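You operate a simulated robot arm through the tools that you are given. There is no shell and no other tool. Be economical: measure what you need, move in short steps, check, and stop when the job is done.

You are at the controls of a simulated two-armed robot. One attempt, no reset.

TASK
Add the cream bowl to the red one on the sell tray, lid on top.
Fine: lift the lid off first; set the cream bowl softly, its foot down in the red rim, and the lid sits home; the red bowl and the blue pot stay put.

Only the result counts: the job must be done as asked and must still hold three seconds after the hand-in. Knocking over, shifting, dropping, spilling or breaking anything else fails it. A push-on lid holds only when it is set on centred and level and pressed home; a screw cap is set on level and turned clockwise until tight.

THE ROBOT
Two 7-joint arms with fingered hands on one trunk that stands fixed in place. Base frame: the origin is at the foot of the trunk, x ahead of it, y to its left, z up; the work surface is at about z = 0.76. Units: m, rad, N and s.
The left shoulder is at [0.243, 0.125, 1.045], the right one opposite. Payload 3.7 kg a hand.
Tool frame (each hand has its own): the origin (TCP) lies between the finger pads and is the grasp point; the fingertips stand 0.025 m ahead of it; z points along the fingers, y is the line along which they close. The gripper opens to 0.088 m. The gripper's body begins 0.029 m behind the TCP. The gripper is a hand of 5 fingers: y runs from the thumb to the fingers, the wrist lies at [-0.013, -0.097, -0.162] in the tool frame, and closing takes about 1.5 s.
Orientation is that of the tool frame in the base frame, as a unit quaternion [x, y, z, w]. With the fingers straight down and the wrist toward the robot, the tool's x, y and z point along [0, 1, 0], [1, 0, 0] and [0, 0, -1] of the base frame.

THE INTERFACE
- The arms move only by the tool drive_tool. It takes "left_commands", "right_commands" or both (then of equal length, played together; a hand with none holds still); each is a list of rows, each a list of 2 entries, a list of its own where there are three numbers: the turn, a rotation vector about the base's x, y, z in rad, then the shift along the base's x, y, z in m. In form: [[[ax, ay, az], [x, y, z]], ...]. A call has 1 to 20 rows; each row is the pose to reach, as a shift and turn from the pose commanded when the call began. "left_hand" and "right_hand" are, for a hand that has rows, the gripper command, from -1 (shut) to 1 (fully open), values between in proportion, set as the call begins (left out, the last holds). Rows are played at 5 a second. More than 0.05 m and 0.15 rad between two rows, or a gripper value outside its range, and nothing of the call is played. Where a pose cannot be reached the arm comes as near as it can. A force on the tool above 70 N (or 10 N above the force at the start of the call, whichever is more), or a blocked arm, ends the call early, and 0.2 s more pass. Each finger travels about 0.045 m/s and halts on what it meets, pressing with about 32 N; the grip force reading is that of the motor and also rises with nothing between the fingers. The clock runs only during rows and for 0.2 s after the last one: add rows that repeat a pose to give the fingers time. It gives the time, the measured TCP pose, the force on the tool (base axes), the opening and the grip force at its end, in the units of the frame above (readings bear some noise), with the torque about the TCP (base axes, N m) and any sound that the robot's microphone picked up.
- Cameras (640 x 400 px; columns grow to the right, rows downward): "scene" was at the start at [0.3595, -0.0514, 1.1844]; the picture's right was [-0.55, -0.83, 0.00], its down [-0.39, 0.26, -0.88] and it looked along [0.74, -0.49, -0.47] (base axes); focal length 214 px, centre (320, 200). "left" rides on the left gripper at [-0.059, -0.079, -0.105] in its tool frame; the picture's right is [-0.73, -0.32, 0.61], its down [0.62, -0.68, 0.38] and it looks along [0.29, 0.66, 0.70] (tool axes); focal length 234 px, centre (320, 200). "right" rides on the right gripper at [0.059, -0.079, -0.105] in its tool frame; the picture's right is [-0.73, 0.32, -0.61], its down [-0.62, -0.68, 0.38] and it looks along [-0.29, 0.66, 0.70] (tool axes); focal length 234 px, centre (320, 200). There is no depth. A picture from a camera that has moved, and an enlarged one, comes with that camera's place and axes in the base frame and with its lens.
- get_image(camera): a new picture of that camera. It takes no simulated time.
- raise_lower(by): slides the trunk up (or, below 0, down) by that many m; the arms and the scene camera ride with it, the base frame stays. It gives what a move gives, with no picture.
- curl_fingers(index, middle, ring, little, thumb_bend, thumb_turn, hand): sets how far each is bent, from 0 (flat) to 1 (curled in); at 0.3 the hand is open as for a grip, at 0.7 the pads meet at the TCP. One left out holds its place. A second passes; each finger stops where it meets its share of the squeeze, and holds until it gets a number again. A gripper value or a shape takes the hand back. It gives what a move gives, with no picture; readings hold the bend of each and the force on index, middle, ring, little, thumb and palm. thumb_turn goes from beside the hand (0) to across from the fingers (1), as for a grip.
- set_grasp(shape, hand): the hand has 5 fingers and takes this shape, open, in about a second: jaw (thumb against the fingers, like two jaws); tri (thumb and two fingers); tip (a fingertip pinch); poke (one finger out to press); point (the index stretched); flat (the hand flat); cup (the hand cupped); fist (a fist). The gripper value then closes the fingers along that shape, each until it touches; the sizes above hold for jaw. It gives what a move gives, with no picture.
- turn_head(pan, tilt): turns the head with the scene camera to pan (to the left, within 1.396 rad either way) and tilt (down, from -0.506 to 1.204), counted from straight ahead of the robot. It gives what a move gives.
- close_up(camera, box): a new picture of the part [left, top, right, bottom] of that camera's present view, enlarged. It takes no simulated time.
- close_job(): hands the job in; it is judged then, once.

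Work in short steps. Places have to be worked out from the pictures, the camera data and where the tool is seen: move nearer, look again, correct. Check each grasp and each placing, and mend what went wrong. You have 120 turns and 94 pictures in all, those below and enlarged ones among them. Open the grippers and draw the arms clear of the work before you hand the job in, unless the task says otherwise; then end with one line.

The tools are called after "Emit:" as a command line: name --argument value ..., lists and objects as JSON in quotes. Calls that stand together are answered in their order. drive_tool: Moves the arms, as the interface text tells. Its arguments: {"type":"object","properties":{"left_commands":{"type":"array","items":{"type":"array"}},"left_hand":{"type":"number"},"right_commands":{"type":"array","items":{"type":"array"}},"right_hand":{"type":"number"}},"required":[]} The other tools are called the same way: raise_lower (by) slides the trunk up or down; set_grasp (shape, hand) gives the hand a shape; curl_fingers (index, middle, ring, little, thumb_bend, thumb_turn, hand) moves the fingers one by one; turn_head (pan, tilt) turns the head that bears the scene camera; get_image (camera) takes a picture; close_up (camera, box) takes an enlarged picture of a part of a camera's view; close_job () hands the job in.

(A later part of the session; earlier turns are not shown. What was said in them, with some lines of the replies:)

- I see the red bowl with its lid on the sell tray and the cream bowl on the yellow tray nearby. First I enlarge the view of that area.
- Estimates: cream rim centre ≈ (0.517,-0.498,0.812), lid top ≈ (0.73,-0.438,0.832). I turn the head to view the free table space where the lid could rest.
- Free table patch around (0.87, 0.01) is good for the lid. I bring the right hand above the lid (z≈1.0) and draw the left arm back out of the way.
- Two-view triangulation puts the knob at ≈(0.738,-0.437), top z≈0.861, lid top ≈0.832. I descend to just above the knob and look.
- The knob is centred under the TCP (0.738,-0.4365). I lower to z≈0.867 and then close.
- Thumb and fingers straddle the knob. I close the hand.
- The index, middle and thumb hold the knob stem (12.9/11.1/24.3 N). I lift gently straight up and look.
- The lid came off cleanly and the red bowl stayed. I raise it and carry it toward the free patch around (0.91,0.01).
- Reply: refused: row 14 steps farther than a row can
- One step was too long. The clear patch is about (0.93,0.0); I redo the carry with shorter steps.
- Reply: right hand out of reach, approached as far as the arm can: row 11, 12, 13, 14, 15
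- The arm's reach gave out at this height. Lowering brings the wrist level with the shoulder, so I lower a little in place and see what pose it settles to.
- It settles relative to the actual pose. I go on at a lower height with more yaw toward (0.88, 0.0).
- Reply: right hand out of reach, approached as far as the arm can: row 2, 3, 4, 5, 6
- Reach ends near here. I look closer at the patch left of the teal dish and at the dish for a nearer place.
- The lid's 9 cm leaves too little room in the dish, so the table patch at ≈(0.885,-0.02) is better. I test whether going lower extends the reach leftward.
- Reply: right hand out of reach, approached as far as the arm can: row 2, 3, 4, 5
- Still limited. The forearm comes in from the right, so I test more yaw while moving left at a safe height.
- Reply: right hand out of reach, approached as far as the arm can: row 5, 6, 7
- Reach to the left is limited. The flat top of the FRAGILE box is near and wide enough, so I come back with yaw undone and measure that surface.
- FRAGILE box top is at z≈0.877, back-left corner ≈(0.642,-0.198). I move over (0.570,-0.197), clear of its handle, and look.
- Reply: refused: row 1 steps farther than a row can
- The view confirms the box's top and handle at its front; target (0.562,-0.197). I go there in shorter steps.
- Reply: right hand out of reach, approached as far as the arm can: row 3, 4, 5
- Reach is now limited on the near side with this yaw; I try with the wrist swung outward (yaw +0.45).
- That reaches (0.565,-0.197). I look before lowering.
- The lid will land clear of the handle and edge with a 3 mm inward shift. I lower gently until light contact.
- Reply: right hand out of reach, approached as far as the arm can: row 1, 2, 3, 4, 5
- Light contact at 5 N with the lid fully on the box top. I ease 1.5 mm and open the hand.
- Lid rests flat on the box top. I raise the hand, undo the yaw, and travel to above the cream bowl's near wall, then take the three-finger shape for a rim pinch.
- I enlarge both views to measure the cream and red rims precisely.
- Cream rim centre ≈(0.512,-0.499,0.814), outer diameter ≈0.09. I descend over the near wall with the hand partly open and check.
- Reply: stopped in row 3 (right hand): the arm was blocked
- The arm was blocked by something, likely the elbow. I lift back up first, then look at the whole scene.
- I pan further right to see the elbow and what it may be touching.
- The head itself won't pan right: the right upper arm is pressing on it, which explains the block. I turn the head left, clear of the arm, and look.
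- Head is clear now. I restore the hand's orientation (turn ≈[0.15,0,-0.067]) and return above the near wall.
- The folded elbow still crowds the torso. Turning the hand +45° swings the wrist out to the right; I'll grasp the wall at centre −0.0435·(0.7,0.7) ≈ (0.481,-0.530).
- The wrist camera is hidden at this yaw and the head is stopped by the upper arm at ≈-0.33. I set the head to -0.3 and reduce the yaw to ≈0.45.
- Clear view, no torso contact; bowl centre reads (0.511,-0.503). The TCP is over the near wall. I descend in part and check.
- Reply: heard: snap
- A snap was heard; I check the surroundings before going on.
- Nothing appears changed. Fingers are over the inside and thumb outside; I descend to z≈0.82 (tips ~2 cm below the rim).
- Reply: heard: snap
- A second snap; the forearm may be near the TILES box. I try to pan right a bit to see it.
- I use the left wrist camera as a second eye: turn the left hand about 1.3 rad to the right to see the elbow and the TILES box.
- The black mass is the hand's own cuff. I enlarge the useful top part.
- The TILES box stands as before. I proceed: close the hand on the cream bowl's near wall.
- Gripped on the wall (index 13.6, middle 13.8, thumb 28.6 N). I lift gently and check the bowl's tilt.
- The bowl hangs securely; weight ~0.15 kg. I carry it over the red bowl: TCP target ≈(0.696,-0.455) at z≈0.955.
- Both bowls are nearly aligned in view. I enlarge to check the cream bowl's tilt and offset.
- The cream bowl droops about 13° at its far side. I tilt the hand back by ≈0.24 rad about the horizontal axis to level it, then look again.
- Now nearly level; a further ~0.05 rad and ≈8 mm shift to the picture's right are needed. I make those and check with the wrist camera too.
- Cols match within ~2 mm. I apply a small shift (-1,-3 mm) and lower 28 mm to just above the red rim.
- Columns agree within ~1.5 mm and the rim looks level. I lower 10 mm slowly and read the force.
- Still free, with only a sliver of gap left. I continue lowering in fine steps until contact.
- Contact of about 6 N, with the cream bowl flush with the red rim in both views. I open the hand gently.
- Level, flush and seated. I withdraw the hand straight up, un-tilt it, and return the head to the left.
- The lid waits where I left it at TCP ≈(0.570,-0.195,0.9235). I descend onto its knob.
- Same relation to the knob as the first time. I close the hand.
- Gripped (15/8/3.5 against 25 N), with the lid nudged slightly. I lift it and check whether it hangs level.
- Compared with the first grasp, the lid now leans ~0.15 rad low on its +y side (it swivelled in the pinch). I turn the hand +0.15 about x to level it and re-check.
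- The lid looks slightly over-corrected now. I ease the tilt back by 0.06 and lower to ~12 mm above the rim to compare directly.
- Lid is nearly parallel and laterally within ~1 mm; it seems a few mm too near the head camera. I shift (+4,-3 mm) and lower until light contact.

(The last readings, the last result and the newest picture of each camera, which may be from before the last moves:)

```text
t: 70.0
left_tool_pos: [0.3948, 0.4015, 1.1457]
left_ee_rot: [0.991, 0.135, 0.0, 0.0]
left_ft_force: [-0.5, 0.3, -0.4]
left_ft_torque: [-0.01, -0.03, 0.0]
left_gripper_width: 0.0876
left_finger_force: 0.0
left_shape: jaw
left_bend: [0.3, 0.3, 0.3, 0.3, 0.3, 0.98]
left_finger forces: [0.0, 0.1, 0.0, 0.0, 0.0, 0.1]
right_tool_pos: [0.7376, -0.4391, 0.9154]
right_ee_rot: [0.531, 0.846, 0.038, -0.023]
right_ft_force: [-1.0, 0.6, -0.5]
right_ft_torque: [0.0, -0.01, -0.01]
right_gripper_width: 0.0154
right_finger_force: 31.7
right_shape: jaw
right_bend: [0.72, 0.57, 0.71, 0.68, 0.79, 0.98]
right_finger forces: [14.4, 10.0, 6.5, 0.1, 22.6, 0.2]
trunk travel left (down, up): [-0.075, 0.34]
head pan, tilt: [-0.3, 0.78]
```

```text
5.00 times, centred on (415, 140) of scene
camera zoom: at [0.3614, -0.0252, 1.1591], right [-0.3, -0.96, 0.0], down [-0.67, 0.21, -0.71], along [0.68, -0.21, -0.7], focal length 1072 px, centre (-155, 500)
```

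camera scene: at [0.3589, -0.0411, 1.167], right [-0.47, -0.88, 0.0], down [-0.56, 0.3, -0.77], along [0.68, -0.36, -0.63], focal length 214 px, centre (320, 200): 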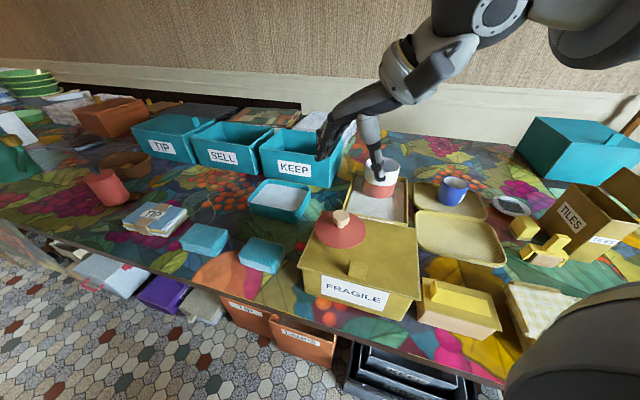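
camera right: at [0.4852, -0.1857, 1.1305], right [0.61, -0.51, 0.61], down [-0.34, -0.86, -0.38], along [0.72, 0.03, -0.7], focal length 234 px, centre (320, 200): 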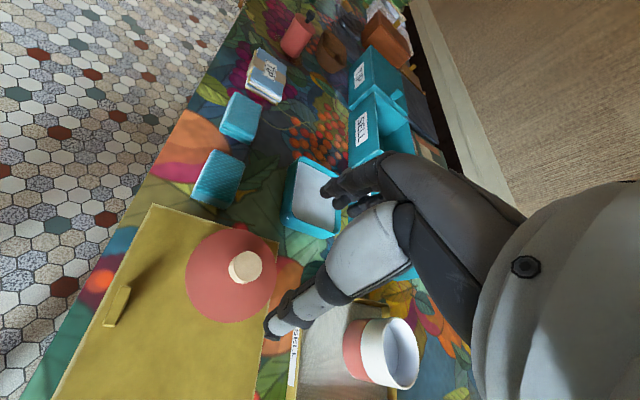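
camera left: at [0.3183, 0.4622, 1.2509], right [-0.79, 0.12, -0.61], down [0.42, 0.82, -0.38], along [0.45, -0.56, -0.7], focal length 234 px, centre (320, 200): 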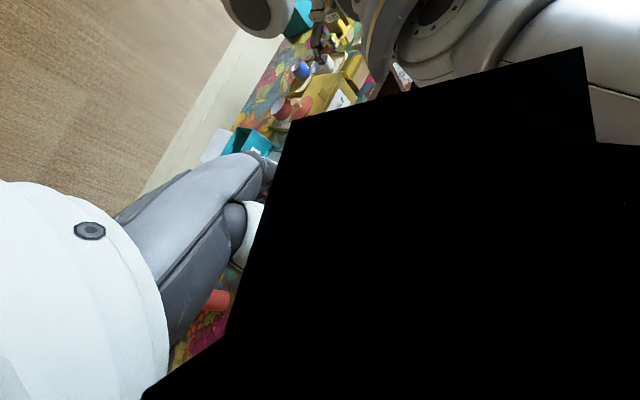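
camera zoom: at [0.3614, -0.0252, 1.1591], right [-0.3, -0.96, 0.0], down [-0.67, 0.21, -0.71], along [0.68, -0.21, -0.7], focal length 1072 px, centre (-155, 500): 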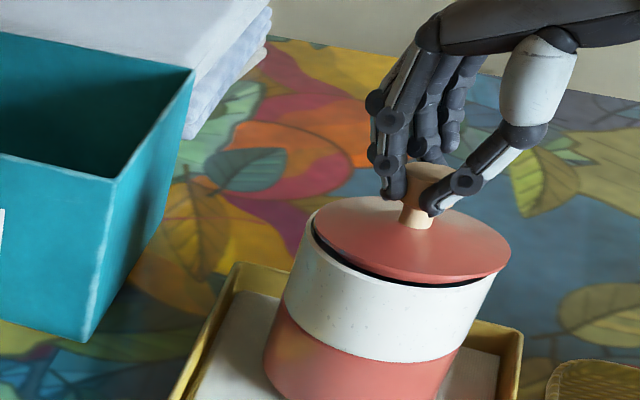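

Lid is parallel now (slope matches the rim) and within ~1 mm; no contact yet. I shift 1 mm left and lower further in fine steps.

Emit:
drive_tool --right_commands '[[[0, 0, 0], [0.001, 0.001, -0.002]], [[0, 0, 0], [0.001, 0.001, -0.004]], [[0, 0, 0], [0.001, 0.001, -0.006]], [[0, 0, 0], [0.001, 0.001, -0.006]]]'

Emit:
close_up --camera "scene" --box '[375, 100, 455, 180]'

```text
t: 71.0
left_tool_pos: [0.3944, 0.402, 1.1458]
left_ee_rot: [0.991, 0.135, 0.001, 0.0]
left_ft_force: [0.1, 0.0, 0.0]
left_ft_torque: [-0.01, 0.02, 0.01]
left_gripper_width: 0.0876
left_finger_force: 0.0
left_shape: jaw
left_bend: [0.3, 0.3, 0.3, 0.3, 0.3, 0.98]
left_finger forces: [0.0, 0.0, 0.1, 0.0, 0.1, 0.0]
right_tool_pos: [0.7384, -0.4384, 0.911]
right_ee_rot: [0.53, 0.847, 0.038, -0.021]
right_ft_force: [1.1, 0.0, 4.8]
right_ft_torque: [-0.04, -0.17, 0.06]
right_gripper_width: 0.0158
right_finger_force: 32.2
right_shape: jaw
right_bend: [0.72, 0.57, 0.71, 0.68, 0.79, 0.98]
right_finger forces: [14.3, 10.0, 7.4, 0.0, 22.8, 0.1]
trunk travel left (down, up): [-0.075, 0.34]
head pan, tilt: [-0.3, 0.78]
```

```text
5.00 times, centred on (415, 140) of scene
camera zoom: at [0.3609, -0.0249, 1.1594], right [-0.3, -0.96, 0.0], down [-0.67, 0.21, -0.71], along [0.68, -0.21, -0.7], focal length 1072 px, centre (-155, 500)
```

zoom: 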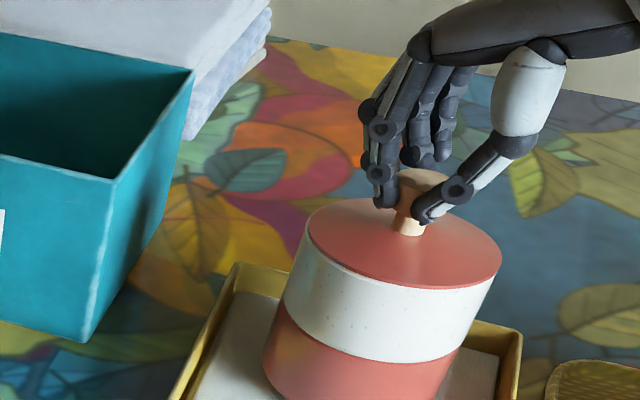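

Contact at ~5 N, felt on the far (+x) side. I nudge ~1.5 mm back and press 2 mm to let the plug find the rim.

Emit:
drive_tool --right_commands '[[[0, 0, 0], [-0.0015, 0.0005, 0]], [[0, 0, 0], [-0.0015, 0.0005, -0.0015]], [[0, 0, 0], [-0.0015, 0.0005, -0.003]], [[0, 0, 0], [-0.0015, 0.0005, -0.003]]]'

Emit:
close_up --camera "scene" --box '[375, 100, 455, 180]'

```text
t: 72.0
left_tool_pos: [0.3944, 0.4015, 1.1473]
left_ee_rot: [0.991, 0.135, 0.001, -0.001]
left_ft_force: [-0.3, 0.3, 1.1]
left_ft_torque: [-0.01, 0.0, 0.0]
left_gripper_width: 0.0878
left_finger_force: 0.0
left_shape: jaw
left_bend: [0.3, 0.3, 0.3, 0.3, 0.3, 0.98]
left_finger forces: [0.0, 0.0, 0.0, 0.0, 0.1, 0.1]
right_tool_pos: [0.7359, -0.436, 0.9092]
right_ee_rot: [0.531, 0.846, 0.041, -0.021]
right_ft_force: [4.6, -4.0, 15.2]
right_ft_torque: [-0.1, -0.28, 0.06]
right_gripper_width: 0.0161
right_finger_force: 32.7
right_shape: jaw
right_bend: [0.72, 0.56, 0.71, 0.68, 0.79, 0.98]
right_finger forces: [13.8, 12.0, 10.0, 0.0, 22.5, 0.0]
trunk travel left (down, up): [-0.075, 0.34]
head pan, tilt: [-0.3, 0.78]
```

```text
5.00 times, centred on (415, 140) of scene
camera zoom: at [0.3601, -0.0247, 1.1598], right [-0.3, -0.96, 0.0], down [-0.67, 0.21, -0.71], along [0.68, -0.21, -0.7], focal length 1072 px, centre (-155, 500)
```

zoom: 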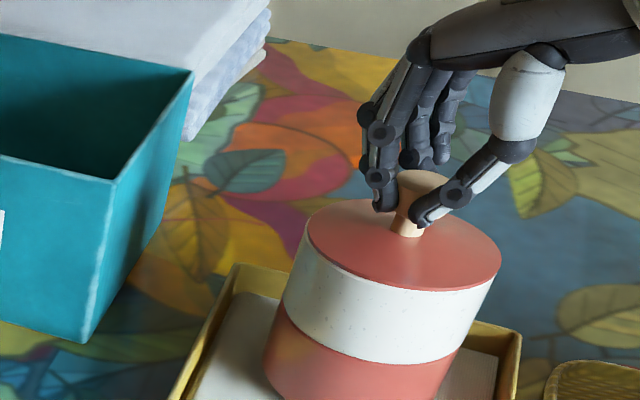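

Lateral resistance shows the plug is inside the rim. I relax that shift and open the hand so the lid can settle.

Emit:
drive_tool --right_commands '[[[0, 0, 0], [0.001, -0.001, 0.001]], [[0, 0, 0], [0.001, -0.001, 0.001]], [[0, 0, 0], [0.001, -0.001, 0.001]], [[0, 0, 0], [0.001, -0.001, 0.001]], [[0, 0, 0], [0.001, -0.001, 0.001]], [[0, 0, 0], [0.001, -0.001, 0.001]]]' --right_hand 0.3

Emit:
close_up --camera "scene" --box '[375, 100, 455, 180]'

```text
t: 73.4
left_tool_pos: [0.3953, 0.401, 1.1464]
left_ee_rot: [0.991, 0.135, 0.0, 0.001]
left_ft_force: [0.5, -0.2, 0.1]
left_ft_torque: [0.01, 0.0, -0.01]
left_gripper_width: 0.0878
left_finger_force: 0.0
left_shape: jaw
left_bend: [0.3, 0.3, 0.3, 0.3, 0.3, 0.98]
left_finger forces: [0.1, 0.1, 0.0, 0.1, 0.0, 0.0]
right_tool_pos: [0.7377, -0.4389, 0.9087]
right_ee_rot: [0.531, 0.846, 0.038, -0.023]
right_ft_force: [-0.2, 0.4, 1.0]
right_ft_torque: [-0.02, 0.0, -0.01]
right_gripper_width: 0.0567
right_finger_force: 0.0
right_shape: jaw
right_bend: [0.28, 0.39, 0.36, 0.36, 0.62, 1.0]
right_finger forces: [0.1, 0.0, 0.0, 0.0, 0.1, 0.0]
trunk travel left (down, up): [-0.075, 0.34]
head pan, tilt: [-0.3, 0.78]
```

```text
5.00 times, centred on (415, 140) of scene
camera zoom: at [0.3614, -0.0252, 1.1591], right [-0.3, -0.96, 0.0], down [-0.67, 0.21, -0.71], along [0.68, -0.21, -0.7], focal length 1072 px, centre (-155, 500)
```

zoom: 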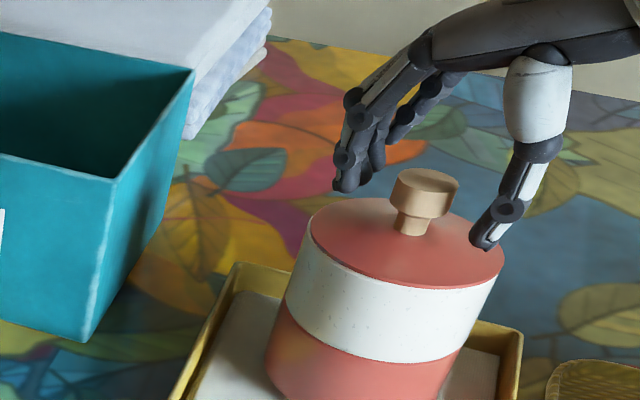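

The lid sits level and covers the rim. I rise, straighten the hand, close the fingers and will press lightly on the knob to seat it home.

Emit:
drive_tool --right_commands '[[[0, 0, 0], [0, 0, 0.02]], [[0, 0, 0], [0, 0, 0.045]], [[-0.045, 0, 0], [0, 0, 0.07]], [[-0.09, 0, 0], [0, 0, 0.07]]]'

Emit:
drive_tool --right_commands '[[[0, 0, 0], [0, 0, 0]], [[0, 0, 0], [0, 0, 0]], [[0, 0, 0], [0, 0, 0]], [[0, 0, 0], [0, 0, 0]], [[0, 0, 0], [0, 0, 0]], [[0, 0, 0], [0, 0, 0]], [[0, 0, 0], [0, 0, -0.02]], [[0, 0, 0], [0, 0, -0.035]]]' --right_hand -1

Emit:
close_up --camera "scene" --box '[365, 90, 465, 180]'

```text
t: 74.4
left_tool_pos: [0.3943, 0.4014, 1.1462]
left_ee_rot: [0.991, 0.136, 0.0, 0.0]
left_ft_force: [0.1, 0.5, 0.1]
left_ft_torque: [-0.02, -0.03, 0.02]
left_gripper_width: 0.0879
left_finger_force: 0.1
left_shape: jaw
left_bend: [0.3, 0.3, 0.3, 0.3, 0.3, 0.98]
left_finger forces: [0.0, 0.0, 0.0, 0.0, 0.1, 0.0]
right_tool_pos: [0.7366, -0.4399, 0.9774]
right_ee_rot: [0.531, 0.847, 0.0, 0.0]
right_ft_force: [-0.5, 0.4, 0.6]
right_ft_torque: [0.0, 0.01, -0.01]
right_gripper_width: 0.0566
right_finger_force: 0.1
right_shape: jaw
right_bend: [0.28, 0.39, 0.36, 0.36, 0.62, 1.0]
right_finger forces: [0.0, 0.1, 0.0, 0.0, 0.1, 0.0]
trunk travel left (down, up): [-0.075, 0.34]
head pan, tilt: [-0.3, 0.78]
```

```text
t: 76.2
left_tool_pos: [0.3956, 0.4014, 1.1457]
left_ee_rot: [0.991, 0.136, 0.0, 0.0]
left_ft_force: [-0.7, 0.6, 0.5]
left_ft_torque: [0.0, 0.0, 0.01]
left_gripper_width: 0.0878
left_finger_force: 0.0
left_shape: jaw
left_bend: [0.3, 0.3, 0.3, 0.3, 0.3, 0.98]
left_finger forces: [0.0, 0.1, 0.0, 0.0, 0.0, 0.1]
right_tool_pos: [0.7371, -0.4391, 0.9436]
right_ee_rot: [0.531, 0.847, 0.0, 0.001]
right_ft_force: [-0.2, 0.3, 0.3]
right_ft_torque: [-0.01, -0.01, -0.02]
right_gripper_width: 0.0
right_finger_force: 31.7
right_shape: jaw
right_bend: [0.7, 0.7, 0.7, 0.7, 0.41, 1.0]
right_finger forces: [0.0, 0.0, 0.0, 0.0, 0.0, 0.0]
trunk travel left (down, up): [-0.075, 0.34]
head pan, tilt: [-0.3, 0.78]
```

```text
4.44 times, centred on (415, 135) of scene
camera zoom: at [0.3614, -0.0252, 1.1591], right [-0.3, -0.96, 0.0], down [-0.67, 0.21, -0.71], along [0.68, -0.21, -0.7], focal length 953 px, centre (-102, 489)
```

zoom: 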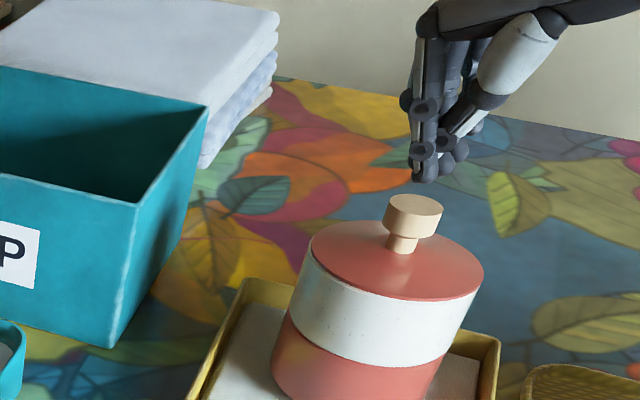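

The closed fingertips are right above the knob. I lower in small steps to press gently.

Emit:
drive_tool --right_commands '[[[0, 0, 0], [0, 0, -0.005]], [[0, 0, 0], [0, 0, -0.01]], [[0, 0, 0], [0, 0, -0.013]], [[0, 0, 0], [0, 0, -0.015]]]'

```text
t: 77.2
left_tool_pos: [0.3957, 0.4019, 1.1461]
left_ee_rot: [0.991, 0.134, 0.001, 0.0]
left_ft_force: [-0.3, -0.7, -0.2]
left_ft_torque: [0.0, 0.0, -0.02]
left_gripper_width: 0.0874
left_finger_force: 0.0
left_shape: jaw
left_bend: [0.3, 0.3, 0.3, 0.3, 0.3, 0.98]
left_finger forces: [0.1, 0.1, 0.1, 0.0, 0.1, 0.1]
right_tool_pos: [0.7379, -0.4384, 0.9282]
right_ee_rot: [0.531, 0.847, 0.001, 0.0]
right_ft_force: [-0.7, 0.2, 0.1]
right_ft_torque: [0.01, 0.01, -0.04]
right_gripper_width: 0.0
right_finger_force: 31.8
right_shape: jaw
right_bend: [0.7, 0.7, 0.7, 0.7, 0.43, 1.0]
right_finger forces: [0.0, 0.0, 0.0, 0.1, 0.0, 0.0]
trunk travel left (down, up): [-0.075, 0.34]
head pan, tilt: [-0.3, 0.78]
```

No contact yet at TCP 0.928; I continue in 2 mm steps.

Emit:
drive_tool --right_commands '[[[0, 0, 0], [0, 0, -0.002]], [[0, 0, 0], [0, 0, -0.004]], [[0, 0, 0], [0, 0, -0.0055]]]'

```text
t: 78.0
left_tool_pos: [0.3944, 0.4019, 1.1479]
left_ee_rot: [0.991, 0.135, 0.001, 0.0]
left_ft_force: [-0.3, -0.7, 0.2]
left_ft_torque: [0.02, -0.02, 0.0]
left_gripper_width: 0.0877
left_finger_force: 0.1
left_shape: jaw
left_bend: [0.3, 0.3, 0.3, 0.3, 0.3, 0.98]
left_finger forces: [0.0, 0.0, 0.0, 0.1, 0.0, 0.0]
right_tool_pos: [0.7357, -0.4378, 0.9264]
right_ee_rot: [0.531, 0.847, 0.001, 0.003]
right_ft_force: [1.9, -0.3, 9.4]
right_ft_torque: [0.06, -0.04, -0.01]
right_gripper_width: 0.0
right_finger_force: 31.9
right_shape: jaw
right_bend: [0.7, 0.7, 0.7, 0.7, 0.73, 1.0]
right_finger forces: [10.1, 0.0, 0.0, 0.0, 0.0, 0.0]
trunk travel left (down, up): [-0.075, 0.34]
head pan, tilt: [-0.3, 0.78]
```

9.4 N pressing on the knob. I press slightly more, then lift off.

Emit:
drive_tool --right_commands '[[[0, 0, 0], [0, 0, -0.001]], [[0, 0, 0], [0, 0, -0.002]]]'

Emit:
close_up --camera "scene" --box '[365, 90, 465, 180]'

```text
t: 78.6
left_tool_pos: [0.3928, 0.4018, 1.147]
left_ee_rot: [0.991, 0.135, 0.001, 0.001]
left_ft_force: [1.5, -0.4, 0.1]
left_ft_torque: [0.0, 0.01, 0.02]
left_gripper_width: 0.0878
left_finger_force: 0.1
left_shape: jaw
left_bend: [0.3, 0.3, 0.3, 0.3, 0.3, 0.98]
left_finger forces: [0.0, 0.0, 0.0, 0.1, 0.0, 0.0]
right_tool_pos: [0.7357, -0.4372, 0.9246]
right_ee_rot: [0.532, 0.847, 0.002, 0.003]
right_ft_force: [4.8, -0.1, 19.7]
right_ft_torque: [0.1, -0.01, -0.02]
right_gripper_width: 0.0
right_finger_force: 32.0
right_shape: jaw
right_bend: [0.7, 0.7, 0.7, 0.7, 0.74, 1.0]
right_finger forces: [21.1, 0.0, 0.1, 0.0, 0.0, 0.0]
trunk travel left (down, up): [-0.075, 0.34]
head pan, tilt: [-0.3, 0.78]
```

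```text
4.44 times, centred on (415, 135) of scene
camera zoom: at [0.3597, -0.0241, 1.16], right [-0.3, -0.96, 0.0], down [-0.67, 0.21, -0.71], along [0.68, -0.21, -0.7], focal length 953 px, centre (-102, 489)
```

zoom: 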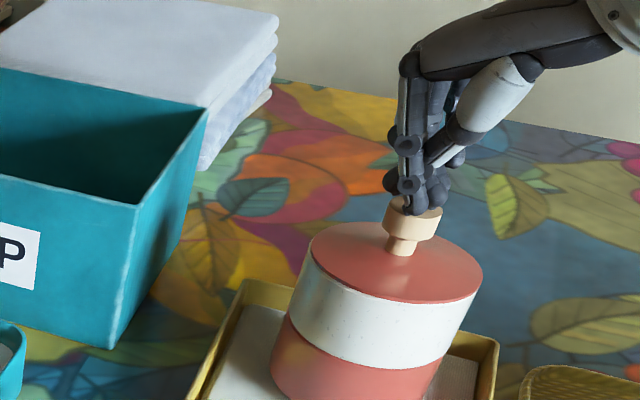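

Pressed with 20 N and nothing moved; the lid is flat on the rim. I lift straight off, draw the hand back and open it.

Emit:
drive_tool --right_commands '[[[0, 0, 0], [0, 0, 0.01]], [[0, 0, 0], [0, 0, 0.04]], [[0, 0, 0], [0, 0, 0.08]], [[0, 0, 0], [-0.03, 0, 0.12]], [[0, 0, 0], [-0.07, -0.01, 0.14]], [[0, 0, 0], [-0.11, -0.01, 0.15]], [[0, 0, 0], [-0.15, -0.01, 0.16]], [[0, 0, 0], [-0.19, -0.01, 0.16]], [[0, 0, 0], [-0.23, -0.01, 0.16]], [[0, 0, 0], [-0.23, -0.01, 0.16]]]'

Emit:
set_grasp --hand "right" --shape "jaw"

Emit:
close_up --camera "scene" --box '[355, 110, 475, 220]'

Emit:
get_image --camera "scene"

```text
t: 80.8
left_tool_pos: [0.3946, 0.4015, 1.1464]
left_ee_rot: [0.991, 0.136, -0.001, 0.0]
left_ft_force: [0.3, -1.2, -0.1]
left_ft_torque: [0.01, -0.02, 0.01]
left_gripper_width: 0.0876
left_finger_force: 0.1
left_shape: jaw
left_bend: [0.3, 0.3, 0.3, 0.3, 0.3, 0.98]
left_finger forces: [0.1, 0.1, 0.0, 0.0, 0.0, 0.0]
right_tool_pos: [0.5056, -0.4483, 1.0793]
right_ee_rot: [0.532, 0.847, 0.0, 0.0]
right_ft_force: [-0.4, 0.0, -0.8]
right_ft_torque: [0.02, 0.0, -0.01]
right_gripper_width: 0.0
right_finger_force: 31.8
right_shape: jaw
right_bend: [0.7, 0.7, 0.7, 0.7, 0.74, 1.0]
right_finger forces: [0.1, 0.1, 0.0, 0.1, 0.0, 0.0]
trunk travel left (down, up): [-0.075, 0.34]
head pan, tilt: [-0.3, 0.78]
```

```text
t: 81.7
left_tool_pos: [0.3947, 0.4015, 1.1464]
left_ee_rot: [0.991, 0.134, 0.0, 0.0]
left_ft_force: [-1.1, -0.7, -0.6]
left_ft_torque: [0.0, -0.02, -0.01]
left_gripper_width: 0.0876
left_finger_force: 0.0
left_shape: jaw
left_bend: [0.3, 0.3, 0.3, 0.3, 0.3, 0.98]
left_finger forces: [0.1, 0.1, 0.0, 0.0, 0.1, 0.0]
right_tool_pos: [0.5074, -0.45, 1.0793]
right_ee_rot: [0.532, 0.847, 0.0, 0.0]
right_ft_force: [-0.3, 0.3, -0.6]
right_ft_torque: [0.02, -0.03, -0.04]
right_gripper_width: 0.0877
right_finger_force: 0.1
right_shape: jaw
right_bend: [0.3, 0.3, 0.3, 0.3, 0.3, 0.98]
right_finger forces: [0.0, 0.1, 0.0, 0.0, 0.0, 0.0]
trunk travel left (down, up): [-0.075, 0.34]
head pan, tilt: [-0.3, 0.78]
```

```text
3.64 times, centred on (415, 165) of scene
camera zoom: at [0.3614, -0.0252, 1.1591], right [-0.3, -0.96, 0.0], down [-0.67, 0.21, -0.71], along [0.68, -0.21, -0.7], focal length 780 px, centre (-26, 327)
```

zoom: 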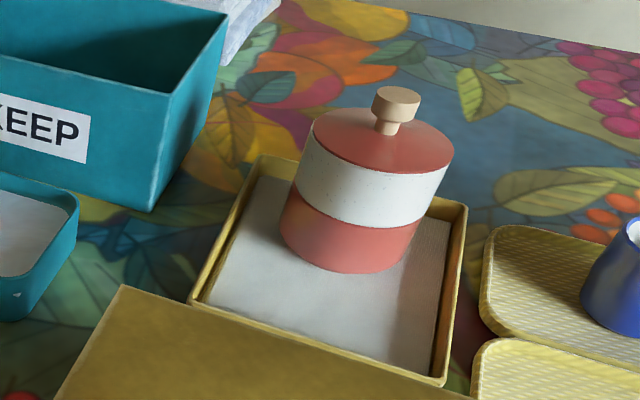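

```text
3 pictures are left
camera scene: at [0.3614, -0.0252, 1.1591], right [-0.3, -0.96, 0.0], down [-0.67, 0.21, -0.71], along [0.68, -0.21, -0.7], focal length 214 px, centre (320, 200)
```

scene: 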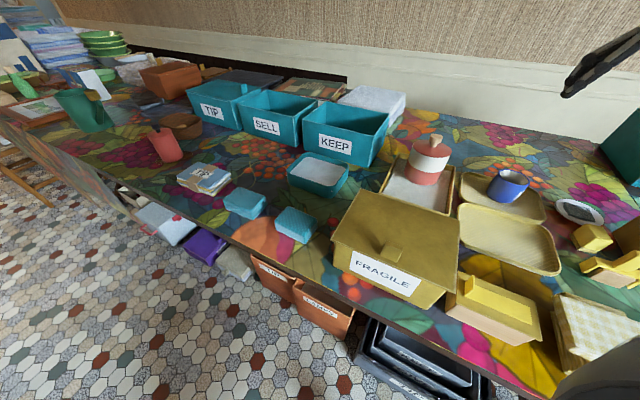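

The stack stands square with the lid level, and all else is in place. I raise the right hand a little more, clear of the work.

Emit:
drive_tool --right_commands '[[[0, 0, 0], [-0.02, -0.01, 0.03]], [[0, 0, 0], [-0.04, -0.02, 0.06]], [[0, 0, 0], [-0.04, -0.02, 0.06]]]'

Emit:
close_up --camera "scene" --box '[385, 125, 465, 200]'

```text
t: 82.5
left_tool_pos: [0.3949, 0.402, 1.1471]
left_ee_rot: [0.991, 0.135, 0.0, 0.001]
left_ft_force: [0.3, -0.3, 0.2]
left_ft_torque: [-0.05, 0.05, 0.01]
left_gripper_width: 0.0877
left_finger_force: 0.0
left_shape: jaw
left_bend: [0.3, 0.3, 0.3, 0.3, 0.3, 0.98]
left_finger forces: [0.1, 0.0, 0.1, 0.0, 0.0, 0.0]
right_tool_pos: [0.4666, -0.467, 1.1402]
right_ee_rot: [0.531, 0.848, 0.0, 0.0]
right_ft_force: [0.5, 0.3, 0.4]
right_ft_torque: [-0.02, -0.03, 0.0]
right_gripper_width: 0.0877
right_finger_force: 0.1
right_shape: jaw
right_bend: [0.3, 0.3, 0.3, 0.3, 0.3, 0.98]
right_finger forces: [0.0, 0.0, 0.0, 0.0, 0.0, 0.1]
trunk travel left (down, up): [-0.075, 0.34]
head pan, tilt: [-0.3, 0.78]
```

```text
5.33 times, centred on (425, 162) of scene
camera zoom: at [0.3616, -0.0253, 1.159], right [-0.3, -0.96, 0.0], down [-0.67, 0.21, -0.71], along [0.68, -0.21, -0.7], focal length 1144 px, centre (-240, 400)
```

zoom: 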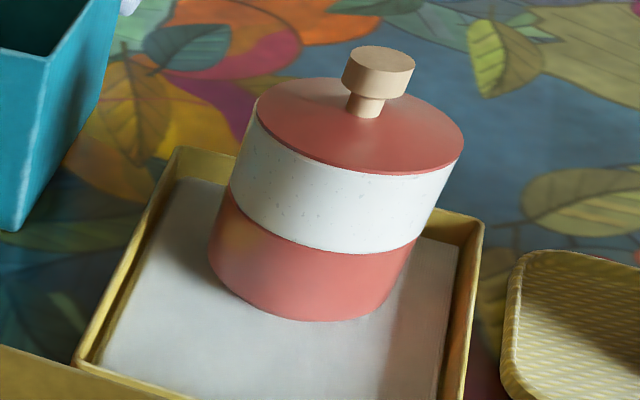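

The lid sits flat and closed on the cream bowl, which is nested in the red rim; I hand the job in.

Emit:
close_job

```text
The job is handed in.
```

I set the cream bowl down in the red bowl's rim on the sell tray and put the lid on it, pressed down with about 20 N. In the last pictures the stack stands level and the red bowl and blue pot look unmoved. I heard two faint snaps while lowering toward the cream bowl and never found the cause.
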